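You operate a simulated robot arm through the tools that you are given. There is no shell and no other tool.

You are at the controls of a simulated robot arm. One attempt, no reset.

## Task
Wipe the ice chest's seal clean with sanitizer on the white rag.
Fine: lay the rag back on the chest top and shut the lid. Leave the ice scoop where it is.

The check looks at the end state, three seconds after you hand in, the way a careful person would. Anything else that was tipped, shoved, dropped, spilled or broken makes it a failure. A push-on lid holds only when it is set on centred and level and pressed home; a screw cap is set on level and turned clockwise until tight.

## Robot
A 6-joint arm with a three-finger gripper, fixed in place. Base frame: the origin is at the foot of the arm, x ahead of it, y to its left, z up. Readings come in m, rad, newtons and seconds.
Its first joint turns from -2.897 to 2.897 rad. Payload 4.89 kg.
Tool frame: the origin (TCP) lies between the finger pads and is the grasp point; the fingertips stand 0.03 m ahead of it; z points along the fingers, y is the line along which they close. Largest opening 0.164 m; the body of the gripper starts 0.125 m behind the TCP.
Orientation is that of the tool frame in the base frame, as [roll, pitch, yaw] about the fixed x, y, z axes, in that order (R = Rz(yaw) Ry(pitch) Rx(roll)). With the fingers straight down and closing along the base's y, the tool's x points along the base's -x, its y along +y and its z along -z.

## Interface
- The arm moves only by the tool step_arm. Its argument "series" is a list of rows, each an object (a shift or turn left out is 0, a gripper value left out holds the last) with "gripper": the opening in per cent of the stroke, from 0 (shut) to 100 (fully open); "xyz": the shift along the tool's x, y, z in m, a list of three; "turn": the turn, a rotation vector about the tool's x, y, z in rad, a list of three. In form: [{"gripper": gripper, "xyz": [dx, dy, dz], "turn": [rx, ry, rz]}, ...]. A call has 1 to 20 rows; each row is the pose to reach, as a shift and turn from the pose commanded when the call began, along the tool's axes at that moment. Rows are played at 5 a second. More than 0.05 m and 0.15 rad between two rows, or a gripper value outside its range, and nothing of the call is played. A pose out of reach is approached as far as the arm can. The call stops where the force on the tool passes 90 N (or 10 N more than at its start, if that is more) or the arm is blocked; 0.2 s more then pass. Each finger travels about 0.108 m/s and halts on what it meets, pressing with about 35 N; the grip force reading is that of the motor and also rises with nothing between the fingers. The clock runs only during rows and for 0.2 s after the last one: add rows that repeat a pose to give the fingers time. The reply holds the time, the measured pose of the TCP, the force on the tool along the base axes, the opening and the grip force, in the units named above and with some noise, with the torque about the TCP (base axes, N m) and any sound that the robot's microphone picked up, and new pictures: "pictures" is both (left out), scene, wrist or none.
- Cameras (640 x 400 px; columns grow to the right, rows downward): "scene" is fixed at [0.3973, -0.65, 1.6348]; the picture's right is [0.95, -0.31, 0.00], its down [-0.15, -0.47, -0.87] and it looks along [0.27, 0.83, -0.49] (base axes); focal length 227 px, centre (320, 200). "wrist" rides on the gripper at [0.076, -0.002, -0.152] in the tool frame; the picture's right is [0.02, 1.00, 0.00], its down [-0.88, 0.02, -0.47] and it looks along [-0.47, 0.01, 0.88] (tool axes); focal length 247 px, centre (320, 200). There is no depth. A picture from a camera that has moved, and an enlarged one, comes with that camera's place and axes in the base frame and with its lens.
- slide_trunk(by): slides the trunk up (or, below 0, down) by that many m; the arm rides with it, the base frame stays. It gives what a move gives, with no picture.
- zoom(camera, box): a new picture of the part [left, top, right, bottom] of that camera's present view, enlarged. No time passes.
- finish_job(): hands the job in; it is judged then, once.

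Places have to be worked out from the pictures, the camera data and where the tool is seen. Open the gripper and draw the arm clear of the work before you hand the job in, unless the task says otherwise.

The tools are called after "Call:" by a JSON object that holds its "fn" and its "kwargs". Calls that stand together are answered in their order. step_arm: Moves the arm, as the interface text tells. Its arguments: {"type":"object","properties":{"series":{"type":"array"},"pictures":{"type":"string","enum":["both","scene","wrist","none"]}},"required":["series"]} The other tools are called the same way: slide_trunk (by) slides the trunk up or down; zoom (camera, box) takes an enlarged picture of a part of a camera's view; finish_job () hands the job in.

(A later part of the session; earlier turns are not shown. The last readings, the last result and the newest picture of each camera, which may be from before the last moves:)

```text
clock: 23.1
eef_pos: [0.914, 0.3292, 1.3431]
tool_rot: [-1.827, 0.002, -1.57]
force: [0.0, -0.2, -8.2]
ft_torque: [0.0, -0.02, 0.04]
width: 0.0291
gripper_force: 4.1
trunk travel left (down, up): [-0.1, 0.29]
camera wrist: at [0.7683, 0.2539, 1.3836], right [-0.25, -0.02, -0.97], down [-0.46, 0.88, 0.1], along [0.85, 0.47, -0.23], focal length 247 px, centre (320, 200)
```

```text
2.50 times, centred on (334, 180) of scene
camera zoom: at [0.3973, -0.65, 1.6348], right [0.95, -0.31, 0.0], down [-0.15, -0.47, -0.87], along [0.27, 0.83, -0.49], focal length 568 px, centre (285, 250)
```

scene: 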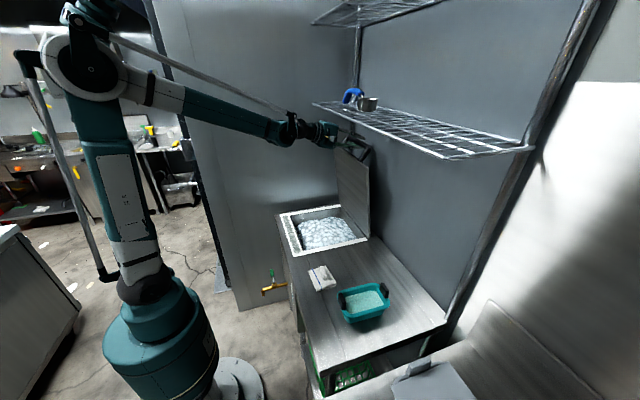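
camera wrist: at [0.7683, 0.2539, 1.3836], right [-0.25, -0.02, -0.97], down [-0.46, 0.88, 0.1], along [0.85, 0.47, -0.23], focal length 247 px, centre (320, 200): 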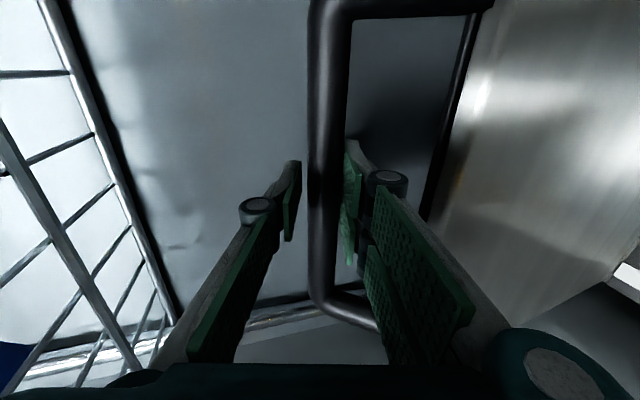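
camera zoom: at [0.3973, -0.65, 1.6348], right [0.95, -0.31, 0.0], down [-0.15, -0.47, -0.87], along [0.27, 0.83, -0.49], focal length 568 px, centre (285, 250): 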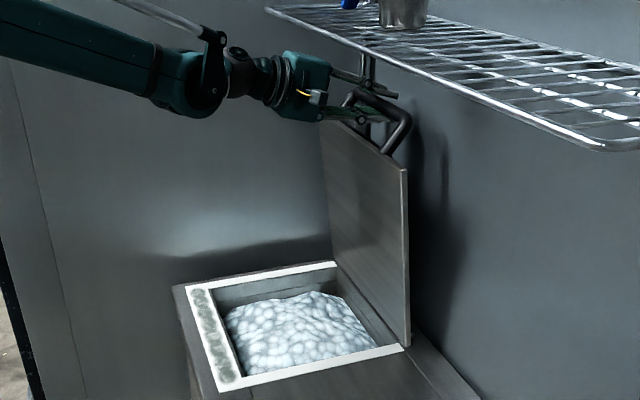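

The lid is at about 80°. The load is purely radial (about 8 N down), so my arc is a few mm too high. I'll relieve that, ease on to about 83°, and open the fingers partway to see whether the lid stays by itself; if it swings back, the palm catches the bar.

Call:
{"fn": "step_arm", "kwargs": {"series": [{"gripper": 15.5, "xyz": [0, 0.001, 0.008]}, {"xyz": [0, 0.0, 0.016]}, {"xyz": [0, -0.002, 0.0235]}, {"gripper": 20, "xyz": [0, -0.002, 0.0235]}, {"gripper": 28, "xyz": [0, -0.002, 0.0235]}, {"gripper": 36, "xyz": [0, -0.002, 0.0235]}, {"gripper": 36, "xyz": [0, -0.002, 0.0235]}, {"gripper": 36, "xyz": [0, -0.002, 0.0235]}]}}

Call:
{"fn": "zoom", "kwargs": {"camera": "scene", "box": [270, 100, 398, 260]}}

```text
clock: 24.9
eef_pos: [0.9387, 0.3293, 1.3396]
tool_rot: [-1.826, -0.001, -1.571]
force: [-0.1, 0.6, -0.7]
ft_torque: [-0.01, -0.02, -0.04]
width: 0.0591
gripper_force: 0.0
trunk travel left (down, up): [-0.1, 0.29]
camera wrist: at [0.7907, 0.254, 1.3803], right [-0.25, -0.02, -0.97], down [-0.46, 0.88, 0.1], along [0.85, 0.47, -0.23], focal length 247 px, centre (320, 200)
```

scene: 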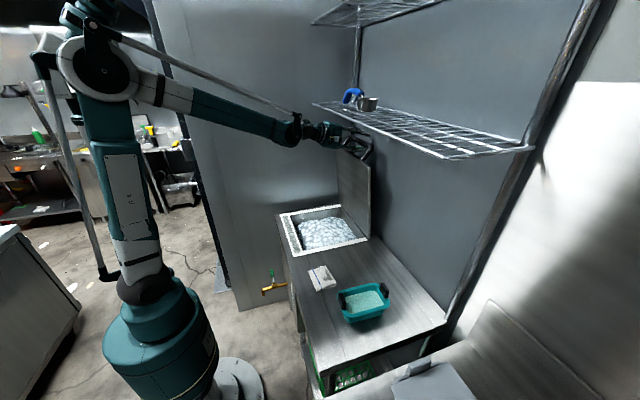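
wrist: 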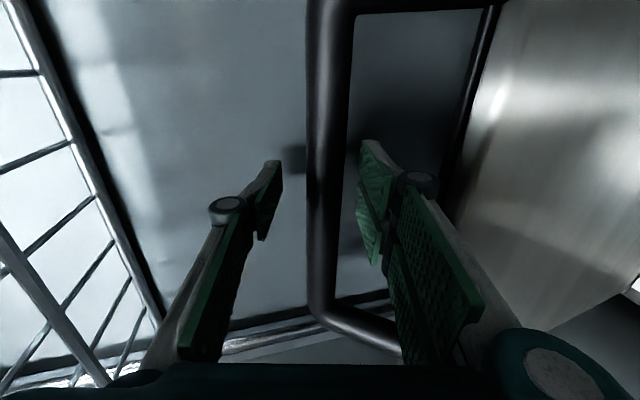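

```text
2.50 times, centred on (334, 180) of scene
camera zoom: at [0.3973, -0.65, 1.6348], right [0.95, -0.31, 0.0], down [-0.15, -0.47, -0.87], along [0.27, 0.83, -0.49], focal length 568 px, centre (285, 250)
```

zoom: 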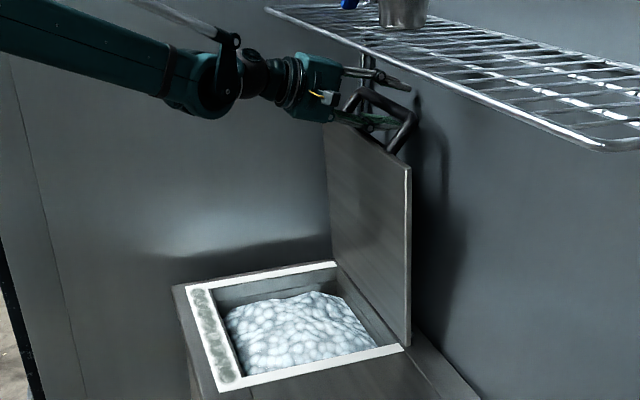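

With the fingers opened to 59 mm, the bar stays put between them with no contact force, so the lid seems to hold. I'll wait a second and compare the view before withdrawing.

Call:
{"fn": "step_arm", "kwargs": {"series": [{"gripper": 40}, {"gripper": 40}, {"gripper": 40}, {"gripper": 40}, {"gripper": 40}, {"gripper": 40}, {"gripper": 40}, {"gripper": 40}], "pictures": "wrist"}}

```text
clock: 26.7
eef_pos: [0.9375, 0.3306, 1.3402]
tool_rot: [-1.827, 0.0, -1.57]
force: [0.4, -0.2, 0.0]
ft_torque: [-0.02, 0.0, 0.03]
width: 0.0655
gripper_force: 0.1
trunk travel left (down, up): [-0.1, 0.29]
camera wrist: at [0.7907, 0.254, 1.3803], right [-0.25, -0.02, -0.97], down [-0.46, 0.88, 0.1], along [0.85, 0.47, -0.23], focal length 247 px, centre (320, 200)
```

wrist: 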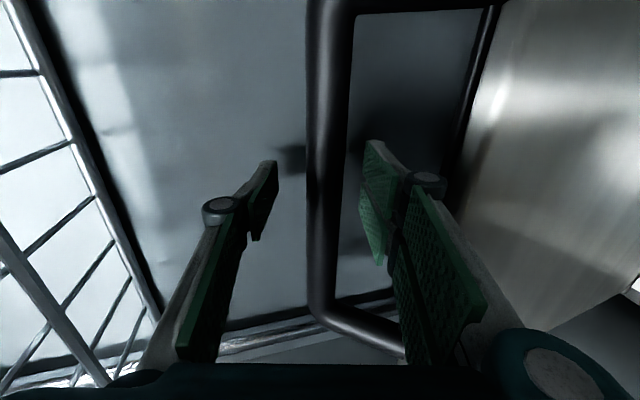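

The bar hasn't moved, so the lid holds by itself here. I'll withdraw slowly straight back along the tool axis and watch it.

Call:
{"fn": "step_arm", "kwargs": {"series": [{"gripper": 40, "xyz": [0, 0, -0.01]}, {"xyz": [0, 0, -0.02]}, {"xyz": [0, 0, -0.035]}, {"xyz": [0, 0, -0.05]}, {"xyz": [0, 0, -0.07]}, {"xyz": [0, 0, -0.09]}, {"xyz": [0, 0, -0.12]}]}}

Call:
{"fn": "zoom", "kwargs": {"camera": "scene", "box": [270, 100, 398, 260]}}

```text
clock: 28.3
eef_pos: [0.8224, 0.33, 1.3706]
tool_rot: [-1.829, -0.001, -1.571]
force: [1.9, -0.1, 0.1]
ft_torque: [-0.04, -0.05, -0.06]
width: 0.0656
gripper_force: 0.1
trunk travel left (down, up): [-0.1, 0.29]
camera wrist: at [0.6762, 0.2541, 1.4105], right [-0.26, -0.02, -0.97], down [-0.46, 0.88, 0.1], along [0.85, 0.47, -0.23], focal length 247 px, centre (320, 200)
```

scene: 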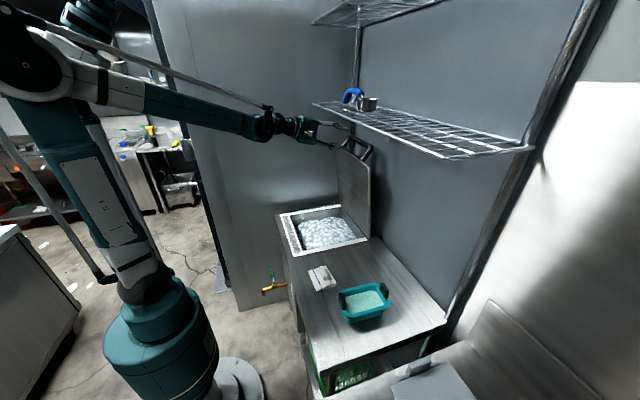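
wrist: 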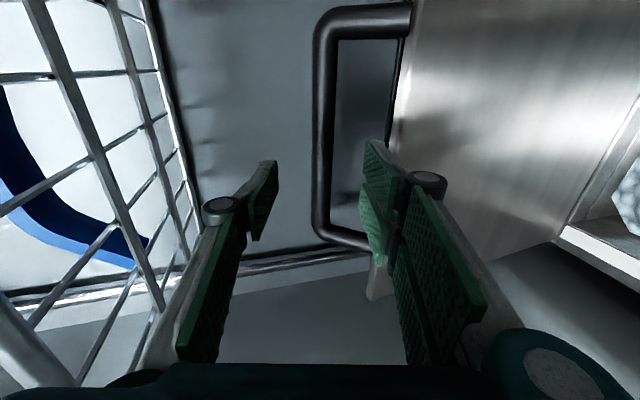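

```text
2.50 times, centred on (334, 180) of scene
camera zoom: at [0.3973, -0.65, 1.6348], right [0.95, -0.31, 0.0], down [-0.15, -0.47, -0.87], along [0.27, 0.83, -0.49], focal length 568 px, centre (285, 250)
```

zoom: 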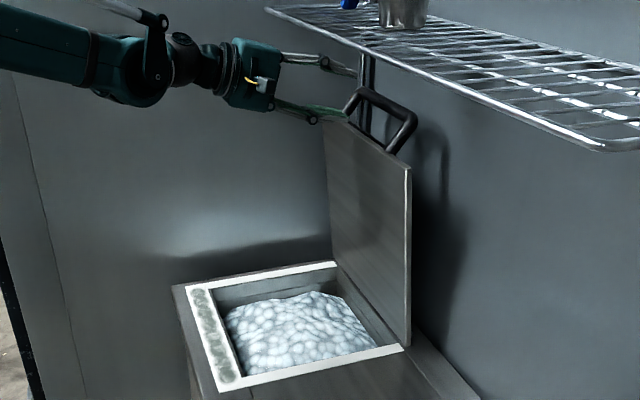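

The fingers are clear and the lid stays open at about 83°. I'll retreat straight back from under the shelf, then tilt the tool back to pointing down.

Call:
{"fn": "step_arm", "kwargs": {"series": [{"gripper": 40, "xyz": [0, 0.0097, -0.0362]}, {"xyz": [0, 0.0194, -0.0725]}, {"xyz": [0, 0.0291, -0.1087]}, {"xyz": [0, 0.0389, -0.145]}, {"xyz": [0, 0.0486, -0.181]}, {"xyz": [0, 0.0583, -0.2174]}, {"xyz": [0, 0.068, -0.2536]}, {"xyz": [0, 0.0777, -0.29], "turn": [-0.1, 0, 0]}, {"xyz": [0, 0.0777, -0.29], "turn": [-0.24, 0, 0]}, {"xyz": [0, 0.0777, -0.29], "turn": [-0.38, 0, 0]}, {"xyz": [0, 0.0777, -0.29], "turn": [-0.52, 0, 0]}, {"xyz": [0, 0.0777, -0.29], "turn": [-0.66, 0, 0]}, {"xyz": [0, 0.0777, -0.29], "turn": [-0.8, 0, 0]}, {"xyz": [0, 0.0777, -0.29], "turn": [-0.94, 0, 0]}, {"xyz": [0, 0.0777, -0.29], "turn": [-1.08, 0, 0]}, {"xyz": [0, 0.0777, -0.29], "turn": [-1.2, 0, 0]}, {"xyz": [0, 0.0777, -0.29], "turn": [-1.312, 0, 0]}]}}

Call:
{"fn": "zoom", "kwargs": {"camera": "scene", "box": [260, 120, 420, 330]}}

Call:
{"fn": "zoom", "kwargs": {"camera": "scene", "box": [270, 195, 382, 265]}}

```text
clock: 31.9
eef_pos: [0.5211, 0.3291, 1.3686]
tool_rot: [-3.14, 0.001, -1.569]
force: [-1.3, -0.4, -0.3]
ft_torque: [0.06, -0.23, -0.03]
width: 0.0655
gripper_force: 0.0
trunk travel left (down, up): [-0.1, 0.29]
camera wrist: at [0.5224, 0.2537, 1.5219], right [-1.0, -0.02, 0.0], down [-0.02, 0.88, 0.47], along [-0.01, 0.47, -0.88], focal length 247 px, centre (320, 200)
```

scene: 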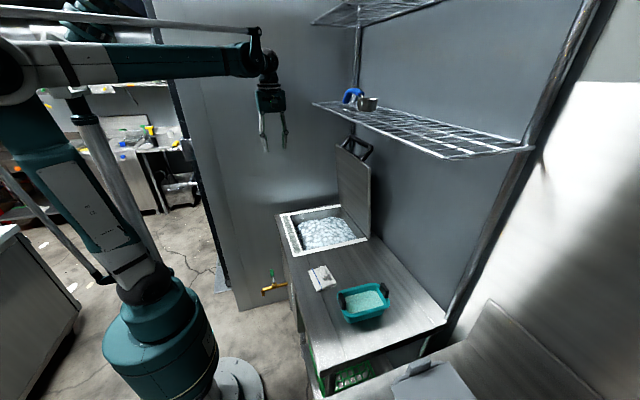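
wrist: 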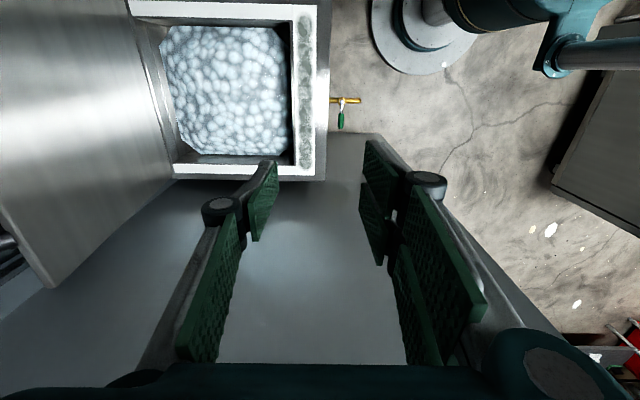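

```text
1.90 times, centred on (340, 225) of scene
camera zoom: at [0.3973, -0.65, 1.6348], right [0.95, -0.31, 0.0], down [-0.15, -0.47, -0.87], along [0.27, 0.83, -0.49], focal length 433 px, centre (282, 152)
```

zoom: 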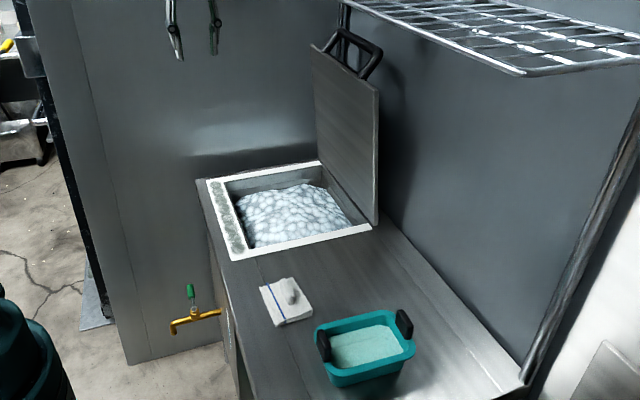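

```text
5.71 times, centred on (326, 230) of scene
camera zoom: at [0.3973, -0.65, 1.6348], right [0.95, -0.31, 0.0], down [-0.15, -0.47, -0.87], along [0.27, 0.83, -0.49], focal length 1299 px, centre (286, 29)
```

zoom: 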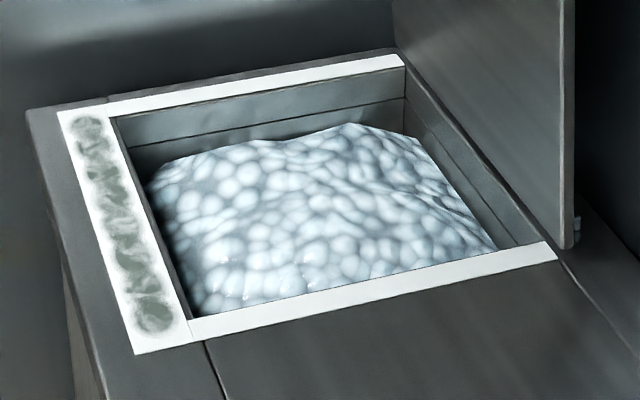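

The grime sits on the wide front strip of the seal: x≈0.526–0.580, y≈0.165–0.505, z≈0.885. The side strips look clean. Next I'll move over to look at the rag and basin from above.

Call:
{"fn": "step_arm", "kwargs": {"series": [{"gripper": 40, "xyz": [0.04, -0.01, 0.007]}, {"xyz": [0.082, -0.02, 0.014]}, {"xyz": [0.124, -0.03, 0.021]}, {"xyz": [0.166, -0.04, 0.028]}, {"xyz": [0.208, -0.05, 0.035]}, {"xyz": [0.25, -0.06, 0.042]}, {"xyz": [0.292, -0.07, 0.05]}, {"xyz": [0.334, -0.08, 0.057]}, {"xyz": [0.376, -0.09, 0.064]}, {"xyz": [0.418, -0.1, 0.072]}, {"xyz": [0.46, -0.11, 0.08]}, {"xyz": [0.5, -0.12, 0.087]}, {"xyz": [0.54, -0.13, 0.094]}, {"xyz": [0.58, -0.14, 0.1]}]}}

Call:
{"fn": "zoom", "kwargs": {"camera": "wrist", "box": [200, 60, 456, 220]}}

```text
clock: 34.9
eef_pos: [0.6601, -0.2498, 1.2679]
tool_rot: [-3.139, 0.0, -1.572]
force: [-1.7, 0.2, 0.5]
ft_torque: [-0.22, -0.12, 0.02]
width: 0.0653
gripper_force: 0.0
trunk travel left (down, up): [-0.1, 0.29]
camera wrist: at [0.662, -0.3265, 1.4204], right [-1.0, -0.02, 0.0], down [-0.02, 0.88, 0.47], along [-0.01, 0.47, -0.88], focal length 247 px, centre (320, 200)
```

scene: 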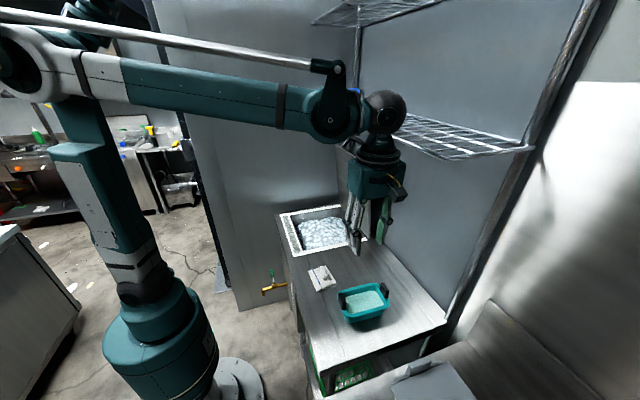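
wrist: 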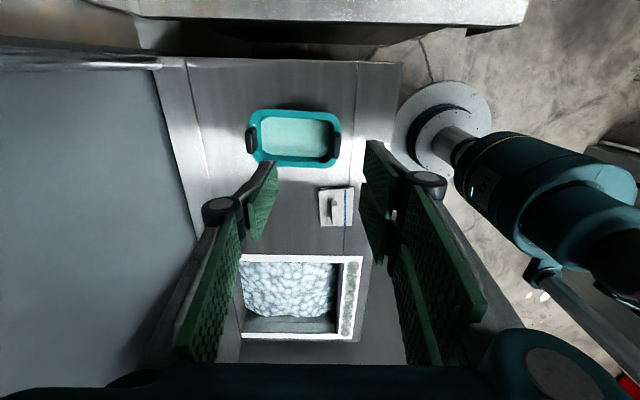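

```text
2.50 times, centred on (328, 140) of wrist
camera zoom: at [0.662, -0.3265, 1.4204], right [-1.0, -0.02, 0.0], down [-0.02, 0.88, 0.47], along [-0.01, 0.47, -0.88], focal length 617 px, centre (300, 350)
```

zoom: 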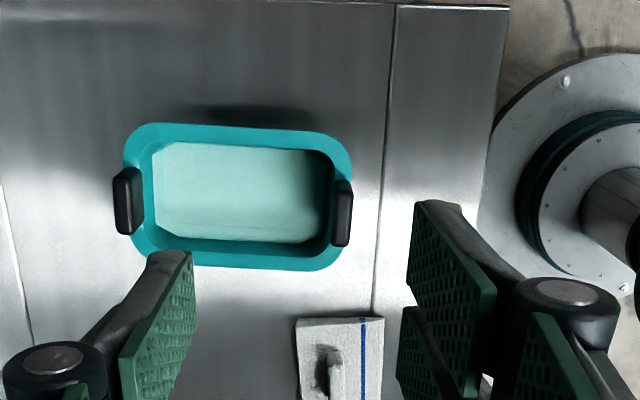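

The basin's inner opening looks about 0.15 m (x) × 0.084 m (y), and the rag about 0.083 m (x) × 0.114 m (y). So for dipping I'd turn the rag 90°. I'll zoom in hard on both to measure better.

Call:
{"fn": "zoom", "kwargs": {"camera": "wrist", "box": [240, 102, 352, 172]}}

Call:
{"fn": "zoom", "kwargs": {"camera": "wrist", "box": [300, 175, 380, 225]}}

Call:
{"fn": "zoom", "kwargs": {"camera": "wrist", "box": [240, 245, 400, 345]}}

Call:
{"fn": "zoom", "kwargs": {"camera": "scene", "box": [325, 270, 405, 330]}}

```text
5.71 times, centred on (296, 137) of wrist
camera zoom: at [0.662, -0.3265, 1.4204], right [-1.0, -0.02, 0.0], down [-0.02, 0.88, 0.47], along [-0.01, 0.47, -0.88], focal length 1411 px, centre (457, 560)
```

zoom: 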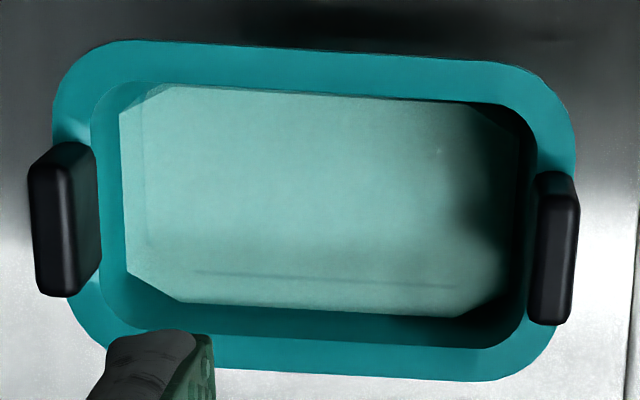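

```text
8.00 times, centred on (340, 200) of wrist
camera zoom: at [0.662, -0.3265, 1.4204], right [-1.0, -0.02, 0.0], down [-0.02, 0.88, 0.47], along [-0.01, 0.47, -0.88], focal length 1976 px, centre (160, 200)
```

zoom: 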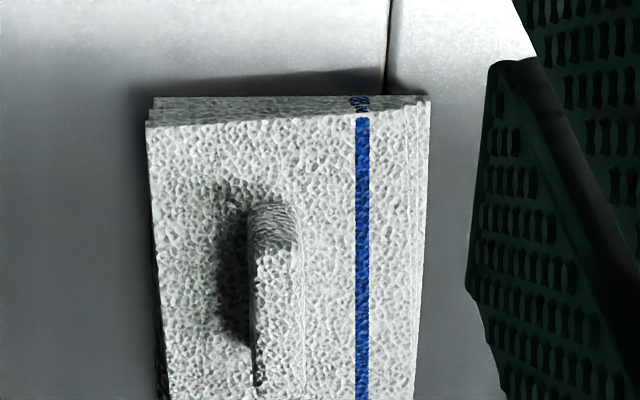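

```text
4.00 times, centred on (320, 295) of wrist
camera zoom: at [0.662, -0.3265, 1.4204], right [-1.0, -0.02, 0.0], down [-0.02, 0.88, 0.47], along [-0.01, 0.47, -0.88], focal length 988 px, centre (320, -180)
```

zoom: 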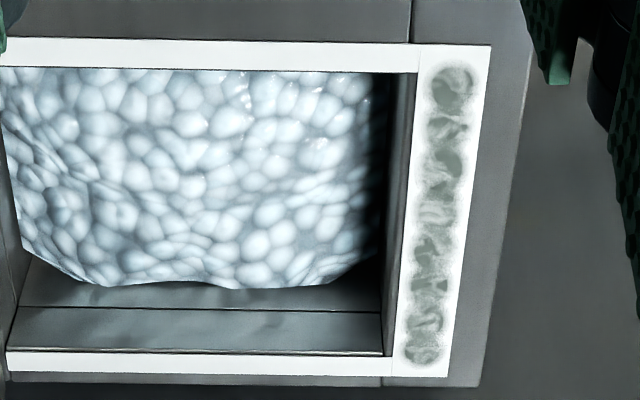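

```text
6.67 times, centred on (365, 300) of scene
camera zoom: at [0.3973, -0.65, 1.6348], right [0.95, -0.31, 0.0], down [-0.15, -0.47, -0.87], along [0.27, 0.83, -0.49], focal length 1515 px, centre (20, -467)
```

zoom: 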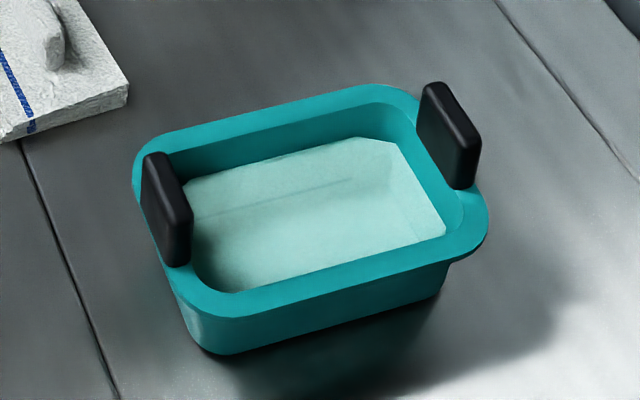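

Flat, the rag would only just fit the basin when turned lengthwise, so I'll judge the fit once I hold it. First I'll move in close for a good look at the rag's fin and align the fingers with its slight yaw (about +4°).

Call:
{"fn": "step_arm", "kwargs": {"series": [{"gripper": 45, "xyz": [-0.02, 0.01, 0.03], "turn": [0, 0, -0.02]}, {"xyz": [-0.04, 0.02, 0.06], "turn": [0, 0, -0.04]}, {"xyz": [-0.06, 0.03, 0.09], "turn": [0, 0, -0.06]}, {"xyz": [-0.08, 0.04, 0.12], "turn": [0, 0, -0.07]}, {"xyz": [-0.09, 0.043, 0.148], "turn": [0, 0, -0.07]}]}}

Call:
{"fn": "zoom", "kwargs": {"camera": "wrist", "box": [240, 120, 400, 240]}}

Call:
{"fn": "zoom", "kwargs": {"camera": "scene", "box": [295, 255, 359, 300]}}

```text
clock: 36.1
eef_pos: [0.6176, -0.1609, 1.1189]
tool_rot: [-3.14, 0.001, -1.502]
force: [-0.2, -1.8, -0.3]
ft_torque: [0.01, -0.07, -0.02]
width: 0.0738
gripper_force: 0.1
trunk travel left (down, up): [-0.1, 0.29]
camera wrist: at [0.6253, -0.2369, 1.2716], right [-1.0, -0.09, 0.0], down [-0.08, 0.88, 0.47], along [-0.04, 0.47, -0.88], focal length 247 px, centre (320, 200)
```

scene: 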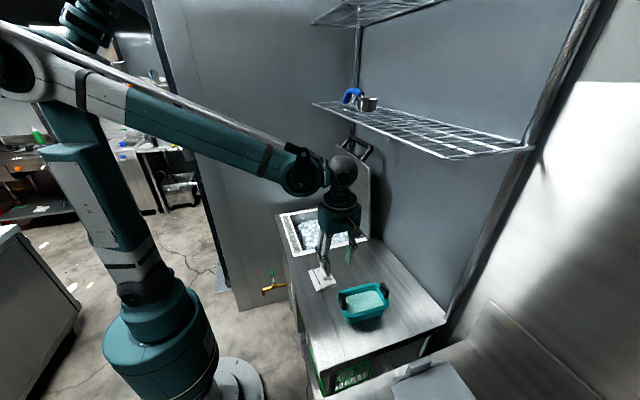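
wrist: 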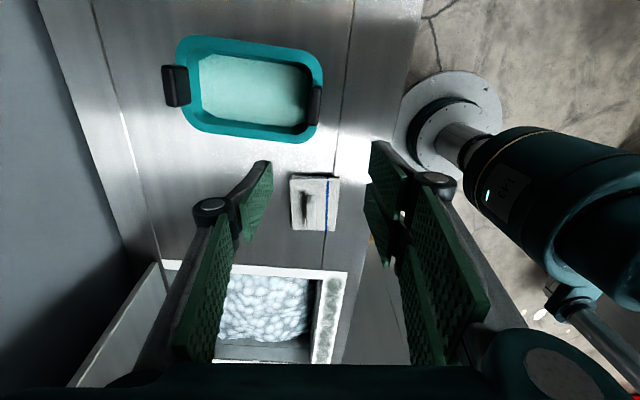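

```text
3.33 times, centred on (320, 180) of wrist
camera zoom: at [0.6253, -0.2369, 1.2716], right [-1.0, -0.09, 0.0], down [-0.08, 0.88, 0.47], along [-0.04, 0.47, -0.88], focal length 823 px, centre (320, 267)
```

zoom: 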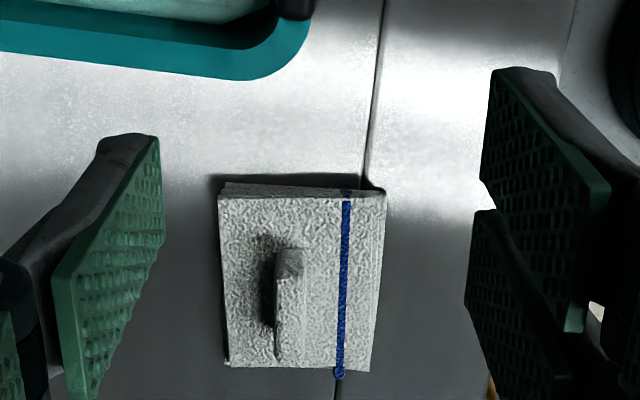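

```text
8.89 times, centred on (327, 278) of scene
camera zoom: at [0.3973, -0.65, 1.6348], right [0.95, -0.31, 0.0], down [-0.15, -0.47, -0.87], along [0.27, 0.83, -0.49], focal length 2020 px, centre (258, -489)
```

zoom: 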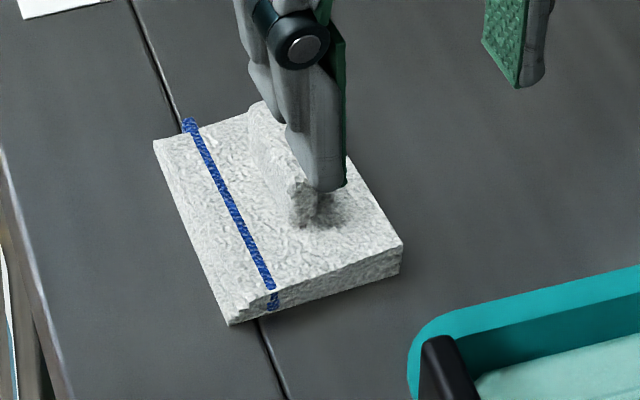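

The fin is about 6 cm long and centred near (0.621, -0.02). The rag's top face is near z 0.893 and the fin's top near 0.915. I'll position directly above it and check alignment before descending.

Call:
{"fn": "step_arm", "kwargs": {"series": [{"gripper": 38, "xyz": [-0.035, -0.003, 0.01]}, {"xyz": [-0.07, -0.007, 0.03]}, {"xyz": [-0.105, -0.01, 0.06]}, {"xyz": [-0.1403, -0.0131, 0.09]}, {"xyz": [-0.1403, -0.0131, 0.12]}, {"xyz": [-0.1403, -0.0131, 0.145]}]}}

Call:
{"fn": "zoom", "kwargs": {"camera": "scene", "box": [280, 235, 376, 305]}}

Call:
{"fn": "zoom", "kwargs": {"camera": "wrist", "box": [220, 100, 420, 300]}}

```text
clock: 37.5
eef_pos: [0.622, -0.0182, 0.9766]
tool_rot: [-3.14, 0.001, -1.501]
force: [-1.2, 0.2, 0.5]
ft_torque: [0.0, -0.13, 0.0]
width: 0.0626
gripper_force: 0.0
trunk travel left (down, up): [-0.1, 0.29]
camera wrist: at [0.6293, -0.0946, 1.1277], right [-1.0, -0.09, 0.0], down [-0.08, 0.88, 0.47], along [-0.04, 0.47, -0.88], focal length 247 px, centre (320, 200)
```

scene: 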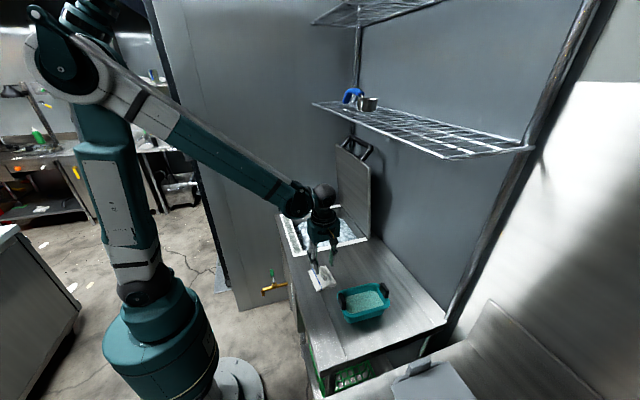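
wrist: 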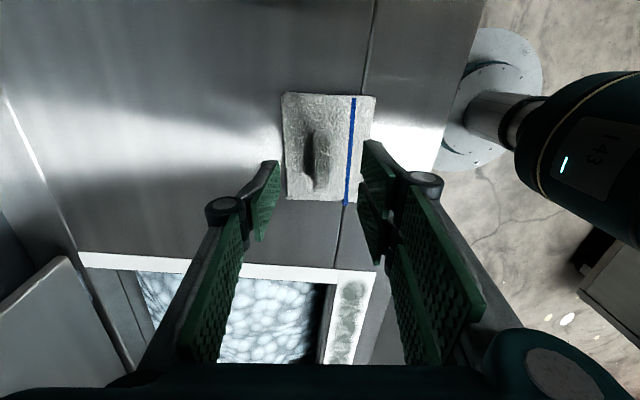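

```text
5.71 times, centred on (328, 270) of scene
camera zoom: at [0.3973, -0.65, 1.6348], right [0.95, -0.31, 0.0], down [-0.15, -0.47, -0.87], along [0.27, 0.83, -0.49], focal length 1299 px, centre (274, -200)
```

zoom: 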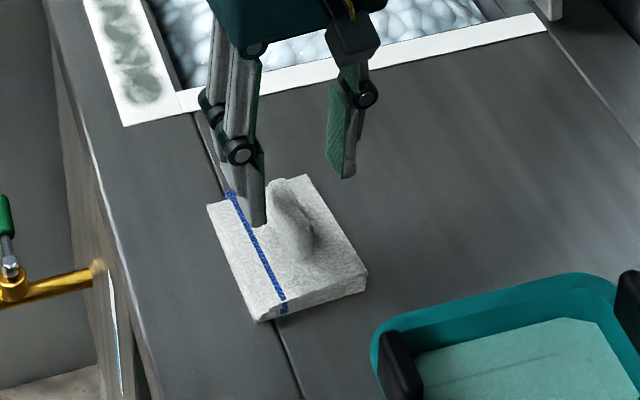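

```text
2.00 times, centred on (320, 200) of wrist
camera zoom: at [0.6293, -0.0946, 1.1277], right [-1.0, -0.09, 0.0], down [-0.08, 0.88, 0.47], along [-0.04, 0.47, -0.88], focal length 494 px, centre (320, 200)
```

zoom: 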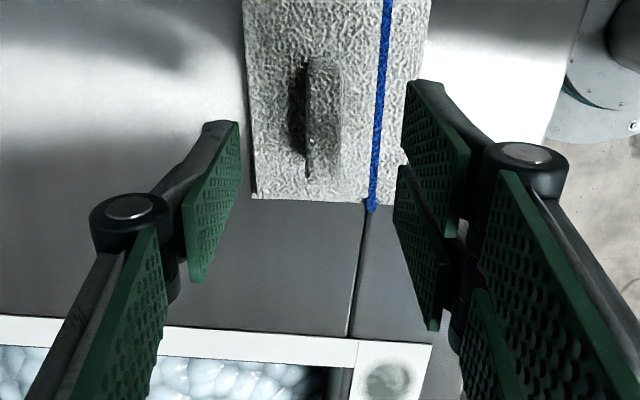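

The tool axis projects right onto the middle of the fin. I'll descend with open fingers to just above the rag's top face.

Call:
{"fn": "step_arm", "kwargs": {"series": [{"gripper": 34, "xyz": [0, 0, 0.015]}, {"xyz": [0, 0, 0.03]}, {"xyz": [0, 0, 0.04]}, {"xyz": [0, 0, 0.046]}, {"xyz": [0, 0, 0.05]}]}}

Call:
{"fn": "zoom", "kwargs": {"camera": "scene", "box": [280, 235, 376, 305]}}

Call:
{"fn": "zoom", "kwargs": {"camera": "wrist", "box": [220, 100, 420, 300]}}

```text
clock: 38.7
eef_pos: [0.6223, -0.02, 0.9261]
tool_rot: [-3.139, -0.001, -1.503]
force: [0.4, -1.0, -0.1]
ft_torque: [0.0, 0.0, 0.0]
width: 0.0558
gripper_force: 0.1
trunk travel left (down, up): [-0.1, 0.29]
camera wrist: at [0.6292, -0.0951, 1.0783], right [-1.0, -0.09, 0.0], down [-0.08, 0.88, 0.47], along [-0.04, 0.47, -0.88], focal length 247 px, centre (320, 200)
```

scene: 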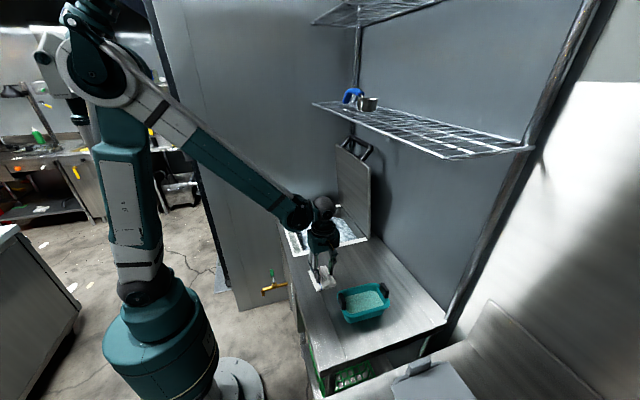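
wrist: 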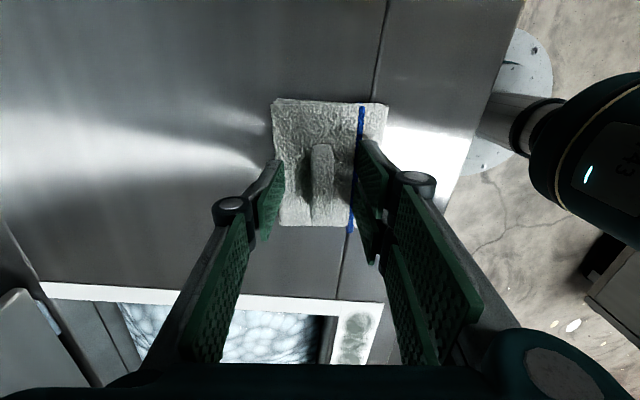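

```text
5.71 times, centred on (328, 270) of scene
camera zoom: at [0.3973, -0.65, 1.6348], right [0.95, -0.31, 0.0], down [-0.15, -0.47, -0.87], along [0.27, 0.83, -0.49], focal length 1299 px, centre (274, -200)
```

zoom: 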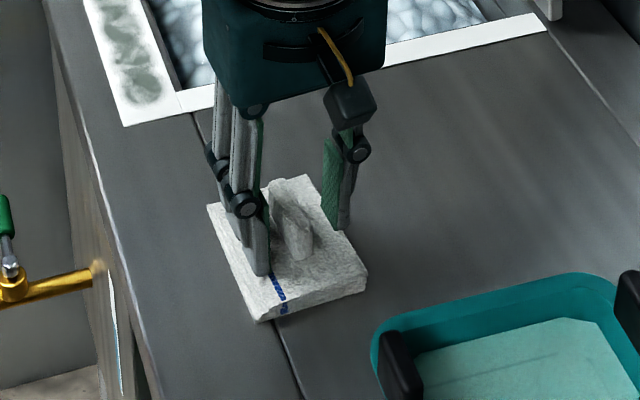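

```text
2.00 times, centred on (320, 200) of wrist
camera zoom: at [0.6292, -0.0951, 1.0783], right [-1.0, -0.09, 0.0], down [-0.08, 0.88, 0.47], along [-0.04, 0.47, -0.88], focal length 494 px, centre (320, 200)
```

zoom: 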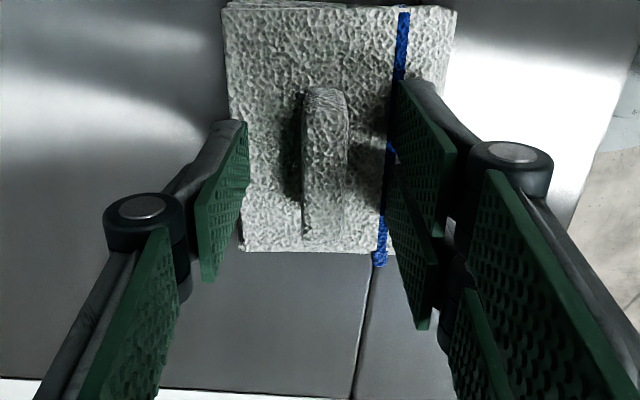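

No contact yet, and the fin is centred between the fingers. I'll go a few mm lower, feeling for the rag surface.

Call:
{"fn": "step_arm", "kwargs": {"series": [{"xyz": [0, 0, 0.003]}, {"xyz": [0, 0, 0.006]}], "pictures": "none"}}

Call:
{"fn": "zoom", "kwargs": {"camera": "scene", "box": [304, 255, 352, 285]}}

```text
clock: 39.3
eef_pos: [0.6215, -0.02, 0.9235]
tool_rot: [-3.136, 0.0, -1.501]
force: [0.9, 1.6, 65.6]
ft_torque: [0.05, -0.09, 0.0]
width: 0.058
gripper_force: 2.3
trunk travel left (down, up): [-0.1, 0.29]
```

```text
13.33 times, centred on (328, 270) of scene
camera zoom: at [0.3973, -0.65, 1.6348], right [0.95, -0.31, 0.0], down [-0.15, -0.47, -0.87], along [0.27, 0.83, -0.49], focal length 3031 px, centre (213, -733)
```

zoom: 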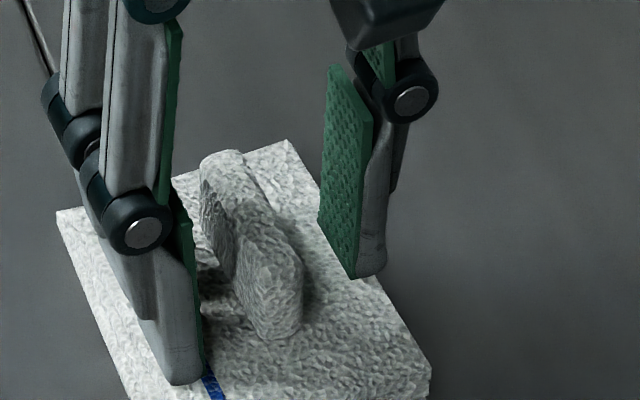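

Contact is firm: the rag's top face is at z≈0.894 and the pad behaves as stiff. I'll back off 6 mm so there's no load, then close on the fin.

Call:
{"fn": "step_arm", "kwargs": {"series": [{"xyz": [0, 0, -0.003]}, {"xyz": [0, 0, -0.005]}, {"gripper": 25, "xyz": [0, 0, -0.005]}, {"gripper": 16, "xyz": [0, 0, -0.005]}, {"gripper": 10, "xyz": [0, 0, -0.005]}, {"gripper": 4, "xyz": [0, 0, -0.005]}, {"gripper": 2, "xyz": [0, 0, -0.005]}, {"gripper": 2, "xyz": [0, 0, -0.005]}], "pictures": "wrist"}}

Call:
{"fn": "zoom", "kwargs": {"camera": "scene", "box": [304, 255, 352, 285]}}

```text
clock: 41.1
eef_pos: [0.622, -0.0195, 0.9242]
tool_rot: [-3.14, 0.0, -1.5]
force: [0.4, 0.2, -1.1]
ft_torque: [-0.02, -0.01, 0.02]
width: 0.0151
gripper_force: 34.7
trunk travel left (down, up): [-0.1, 0.29]
camera wrist: at [0.629, -0.0956, 1.0768], right [-1.0, -0.09, 0.0], down [-0.08, 0.88, 0.47], along [-0.04, 0.47, -0.88], focal length 247 px, centre (320, 200)
```

wrist: 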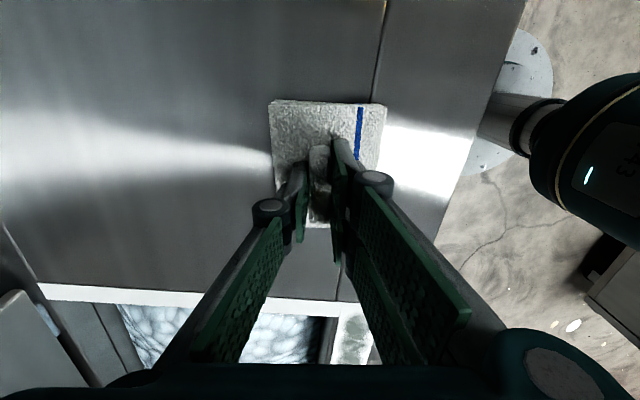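

```text
13.33 times, centred on (328, 270) of scene
camera zoom: at [0.3973, -0.65, 1.6348], right [0.95, -0.31, 0.0], down [-0.15, -0.47, -0.87], along [0.27, 0.83, -0.49], focal length 3031 px, centre (213, -733)
```

zoom: 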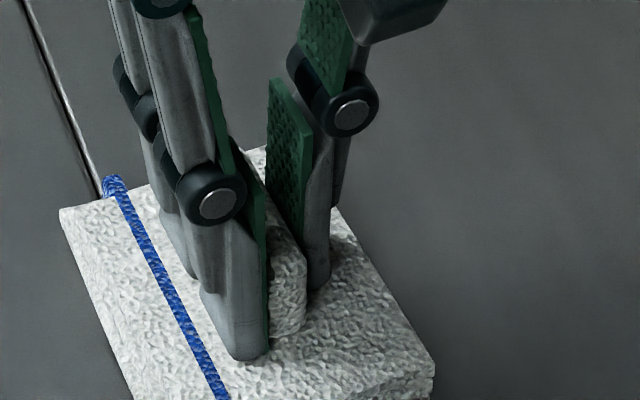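

I have the fin gripped (15 mm wide, 35 N). Resting height on the chest top is TCP z≈0.924. I'll lift straight up, carry it above the basin and turn it 90° so its long side runs along the basin.

Call:
{"fn": "step_arm", "kwargs": {"series": [{"gripper": 2, "xyz": [0, 0, -0.02]}, {"xyz": [0, 0, -0.05]}, {"xyz": [0, 0, -0.085]}, {"xyz": [0, 0, -0.12]}, {"xyz": [0, 0, -0.155]}, {"xyz": [0.0159, -0.006, -0.155], "turn": [0, 0, 0.141]}, {"xyz": [0.0318, -0.012, -0.155], "turn": [0, 0, 0.282]}, {"xyz": [0.0476, -0.018, -0.155], "turn": [0, 0, 0.423]}, {"xyz": [0.0635, -0.024, -0.155], "turn": [0, 0, 0.564]}, {"xyz": [0.0794, -0.03, -0.155], "turn": [0, 0, 0.705]}, {"xyz": [0.0953, -0.036, -0.155], "turn": [0, 0, 0.846]}, {"xyz": [0.1111, -0.042, -0.155], "turn": [0, 0, 0.987]}, {"xyz": [0.127, -0.048, -0.155], "turn": [0, 0, 1.128]}, {"xyz": [0.1429, -0.054, -0.155], "turn": [0, 0, 1.269]}, {"xyz": [0.1588, -0.06, -0.155], "turn": [0, 0, 1.41]}, {"xyz": [0.1746, -0.066, -0.155], "turn": [0, 0, 1.55]}, {"xyz": [0.1905, -0.0717, -0.155], "turn": [0, 0, 1.69]}]}}

Call:
{"fn": "zoom", "kwargs": {"camera": "scene", "box": [300, 230, 428, 330]}}

```text
clock: 44.7
eef_pos: [0.7071, -0.2046, 1.0816]
tool_rot: [3.14, 0.0, 3.09]
force: [-0.9, 1.2, 0.2]
ft_torque: [-0.1, -0.07, 0.0]
width: 0.0151
gripper_force: 35.1
trunk travel left (down, up): [-0.1, 0.29]
camera wrist: at [0.6311, -0.2013, 1.2333], right [0.03, 1.0, 0.0], down [0.88, -0.03, 0.47], along [0.47, -0.01, -0.88], focal length 247 px, centre (320, 200)
```

scene: 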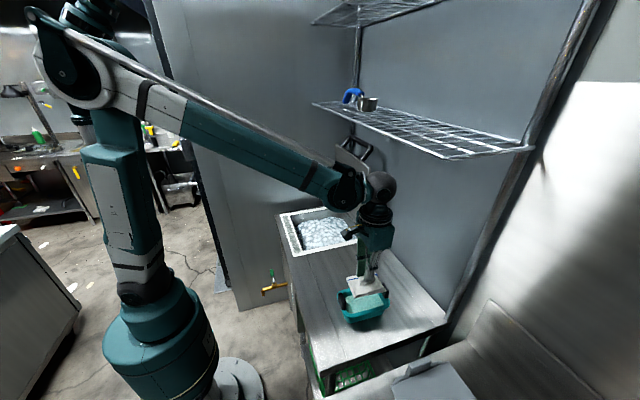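
wrist: 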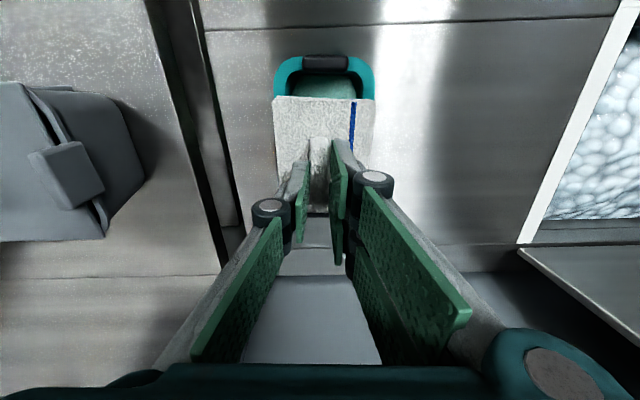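

```text
4.00 times, centred on (364, 280) of scene
camera zoom: at [0.3973, -0.65, 1.6348], right [0.95, -0.31, 0.0], down [-0.15, -0.47, -0.87], along [0.27, 0.83, -0.49], focal length 909 px, centre (144, -120)
```

zoom: 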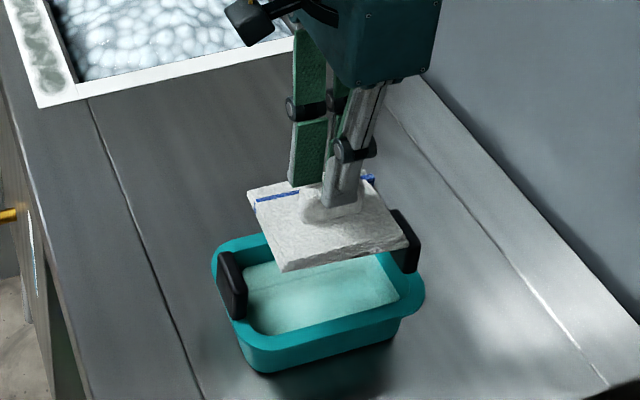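

The rag is above the basin and turned, but its near edge looks narrower in the wrist view than before, so it may have tilted in the grip. I'll zoom in to check.

Call:
{"fn": "zoom", "kwargs": {"camera": "wrist", "box": [250, 40, 410, 240]}}

Call:
{"fn": "zoom", "kwargs": {"camera": "scene", "box": [340, 240, 420, 290]}}

```text
2.00 times, centred on (330, 140) of wrist
camera zoom: at [0.6311, -0.2013, 1.2333], right [0.03, 1.0, 0.0], down [0.88, -0.03, 0.47], along [0.47, -0.01, -0.88], focal length 494 px, centre (300, 320)
```

zoom: 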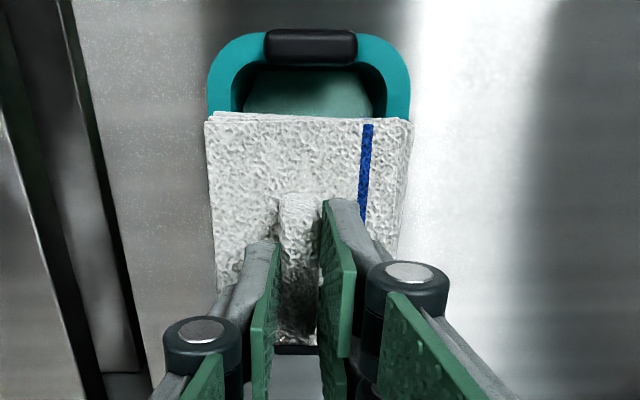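

```text
8.00 times, centred on (380, 265) of scene
camera zoom: at [0.3973, -0.65, 1.6348], right [0.95, -0.31, 0.0], down [-0.15, -0.47, -0.87], along [0.27, 0.83, -0.49], focal length 1818 px, centre (-160, -320)
```

zoom: 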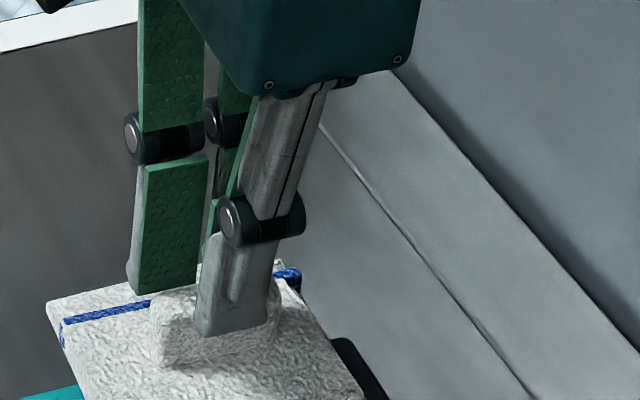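

The rag seems to have slid down in the grip. I'll zoom tighter on the finger tips and fin to judge how much is still held.

Call:
{"fn": "zoom", "kwargs": {"camera": "scene", "box": [344, 262, 400, 297]}}

Call:
{"fn": "zoom", "kwargs": {"camera": "wrist", "box": [280, 120, 376, 180]}}

```text
11.43 times, centred on (372, 280) of scene
camera zoom: at [0.3973, -0.65, 1.6348], right [0.95, -0.31, 0.0], down [-0.15, -0.47, -0.87], along [0.27, 0.83, -0.49], focal length 2598 px, centre (-274, -709)
```

zoom: 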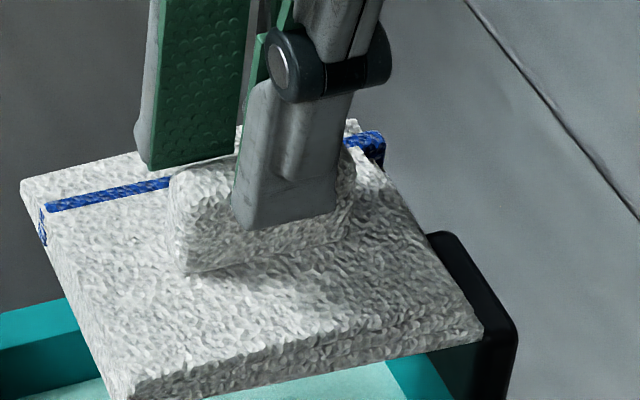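

```text
6.67 times, centred on (328, 150) of wrist
camera zoom: at [0.6311, -0.2013, 1.2333], right [0.03, 1.0, 0.0], down [0.88, -0.03, 0.47], along [0.47, -0.01, -0.88], focal length 1646 px, centre (267, 533)
```

zoom: 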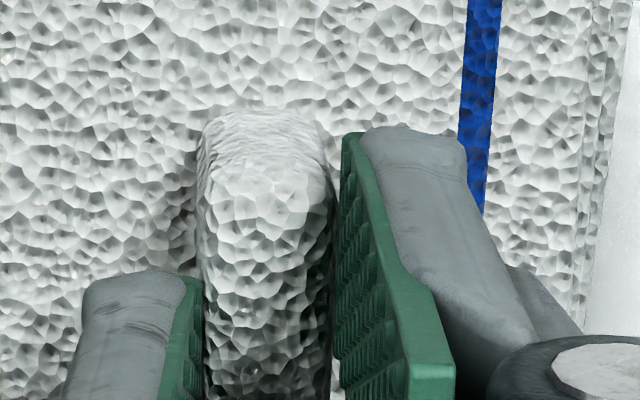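

The fingertips now sit about 15 mm above the rag's face, so the fin slid partway out during the lift. Before risking a drop over the basin, I'll carry it gently back over the open chest top and lower it so I can re-grip.

Call:
{"fn": "step_arm", "kwargs": {"series": [{"gripper": 0, "xyz": [0.004, 0.015, 0]}, {"xyz": [0.013, 0.04, 0]}, {"xyz": [0.023, 0.07, 0]}, {"xyz": [0.034, 0.1, 0]}, {"xyz": [0.044, 0.13, 0.01]}, {"xyz": [0.052, 0.155, 0.025]}, {"xyz": [0.0557, 0.1674, 0.045]}, {"xyz": [0.0557, 0.1674, 0.065]}, {"xyz": [0.0557, 0.1674, 0.085]}, {"xyz": [0.0557, 0.1674, 0.1]}]}}

Call:
{"fn": "zoom", "kwargs": {"camera": "scene", "box": [310, 245, 374, 285]}}

Call:
{"fn": "zoom", "kwargs": {"camera": "wrist", "box": [240, 60, 400, 160]}}

```text
clock: 46.9
eef_pos: [0.6603, -0.0351, 0.98]
tool_rot: [-3.141, 0.001, 3.09]
force: [0.1, 0.9, -0.1]
ft_torque: [-0.01, -0.08, 0.01]
width: 0.0154
gripper_force: 35.0
trunk travel left (down, up): [-0.1, 0.29]
camera wrist: at [0.5837, -0.0321, 1.1322], right [0.03, 1.0, 0.0], down [0.88, -0.02, 0.47], along [0.47, -0.01, -0.88], focal length 247 px, centre (320, 200)
```

scene: 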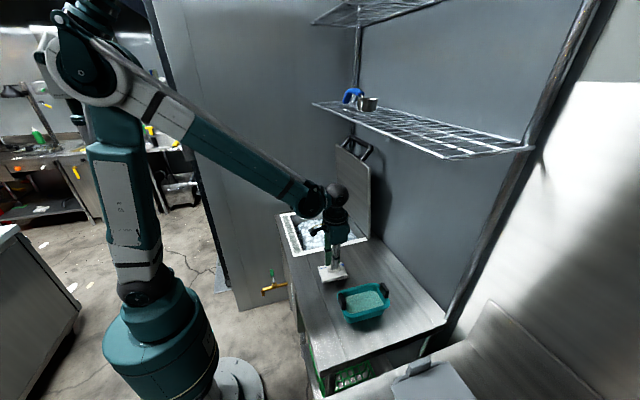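
wrist: 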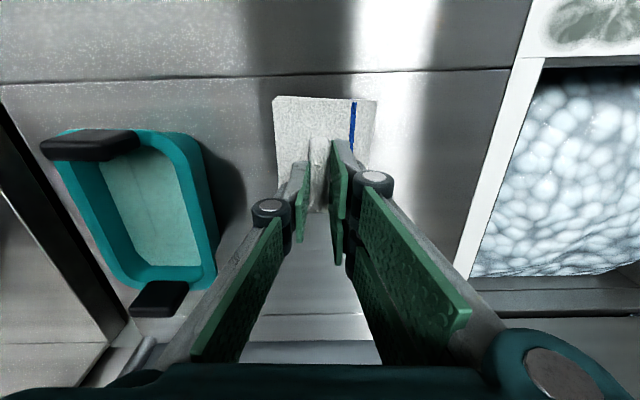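

```text
10.00 times, centred on (342, 265) of scene
camera zoom: at [0.3973, -0.65, 1.6348], right [0.95, -0.31, 0.0], down [-0.15, -0.47, -0.87], along [0.27, 0.83, -0.49], focal length 2273 px, centre (100, -450)
```

zoom: 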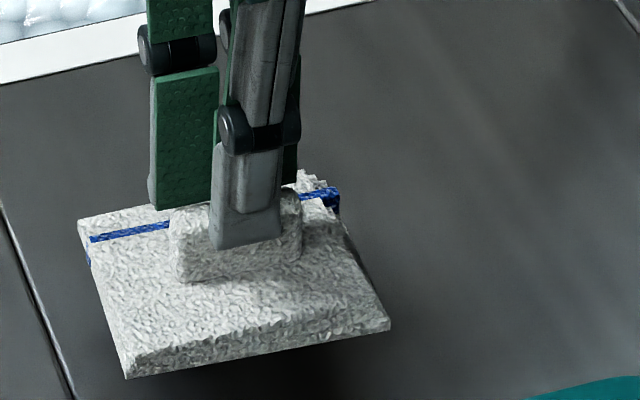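

```text
4.00 times, centred on (320, 110) of wrist
camera zoom: at [0.5837, -0.0321, 1.1322], right [0.03, 1.0, 0.0], down [0.88, -0.02, 0.47], along [0.47, -0.01, -0.88], focal length 988 px, centre (320, 560)
```

zoom: 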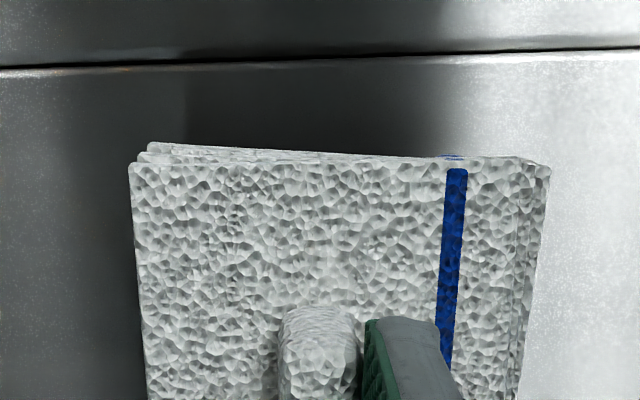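

The rag hasn't crept further (it looks identical in the wrist view), so the grip is now stable. I'll lower it slowly until it touches the chest top, then press lightly to see whether it seats back up into the fingers.

Call:
{"fn": "step_arm", "kwargs": {"series": [{"gripper": 0, "xyz": [0, 0, 0.015]}, {"xyz": [0, 0, 0.03]}, {"xyz": [0, 0, 0.036]}, {"xyz": [0, 0, 0.039]}, {"xyz": [0, 0, 0.041]}], "pictures": "wrist"}}

Call:
{"fn": "zoom", "kwargs": {"camera": "scene", "box": [310, 250, 374, 290]}}

```text
clock: 48.1
eef_pos: [0.6596, -0.035, 0.9398]
tool_rot: [3.14, 0.003, 3.092]
force: [2.1, -3.0, 60.7]
ft_torque: [-0.05, -0.05, 0.03]
width: 0.015
gripper_force: 35.1
trunk travel left (down, up): [-0.1, 0.29]
camera wrist: at [0.5824, -0.0325, 1.0917], right [0.03, 1.0, 0.0], down [0.88, -0.02, 0.48], along [0.48, -0.01, -0.88], focal length 247 px, centre (320, 200)
```

wrist: 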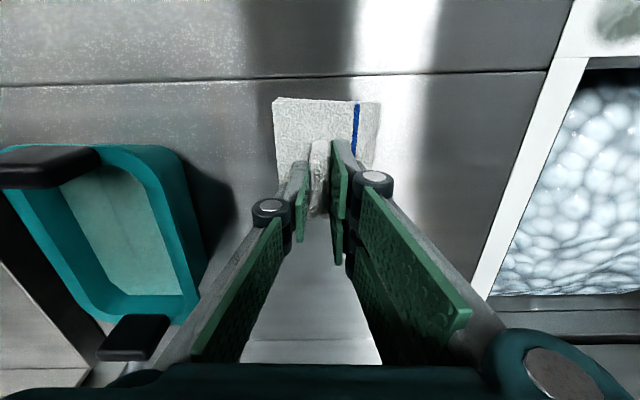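

```text
10.00 times, centred on (342, 270) of scene
camera zoom: at [0.3973, -0.65, 1.6348], right [0.95, -0.31, 0.0], down [-0.15, -0.47, -0.87], along [0.27, 0.83, -0.49], focal length 2273 px, centre (100, -500)
```

zoom: 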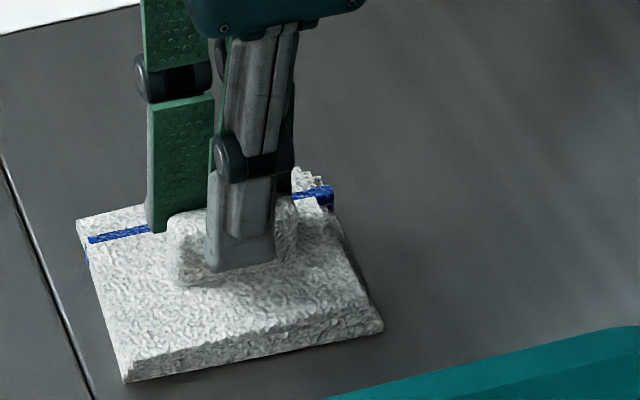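

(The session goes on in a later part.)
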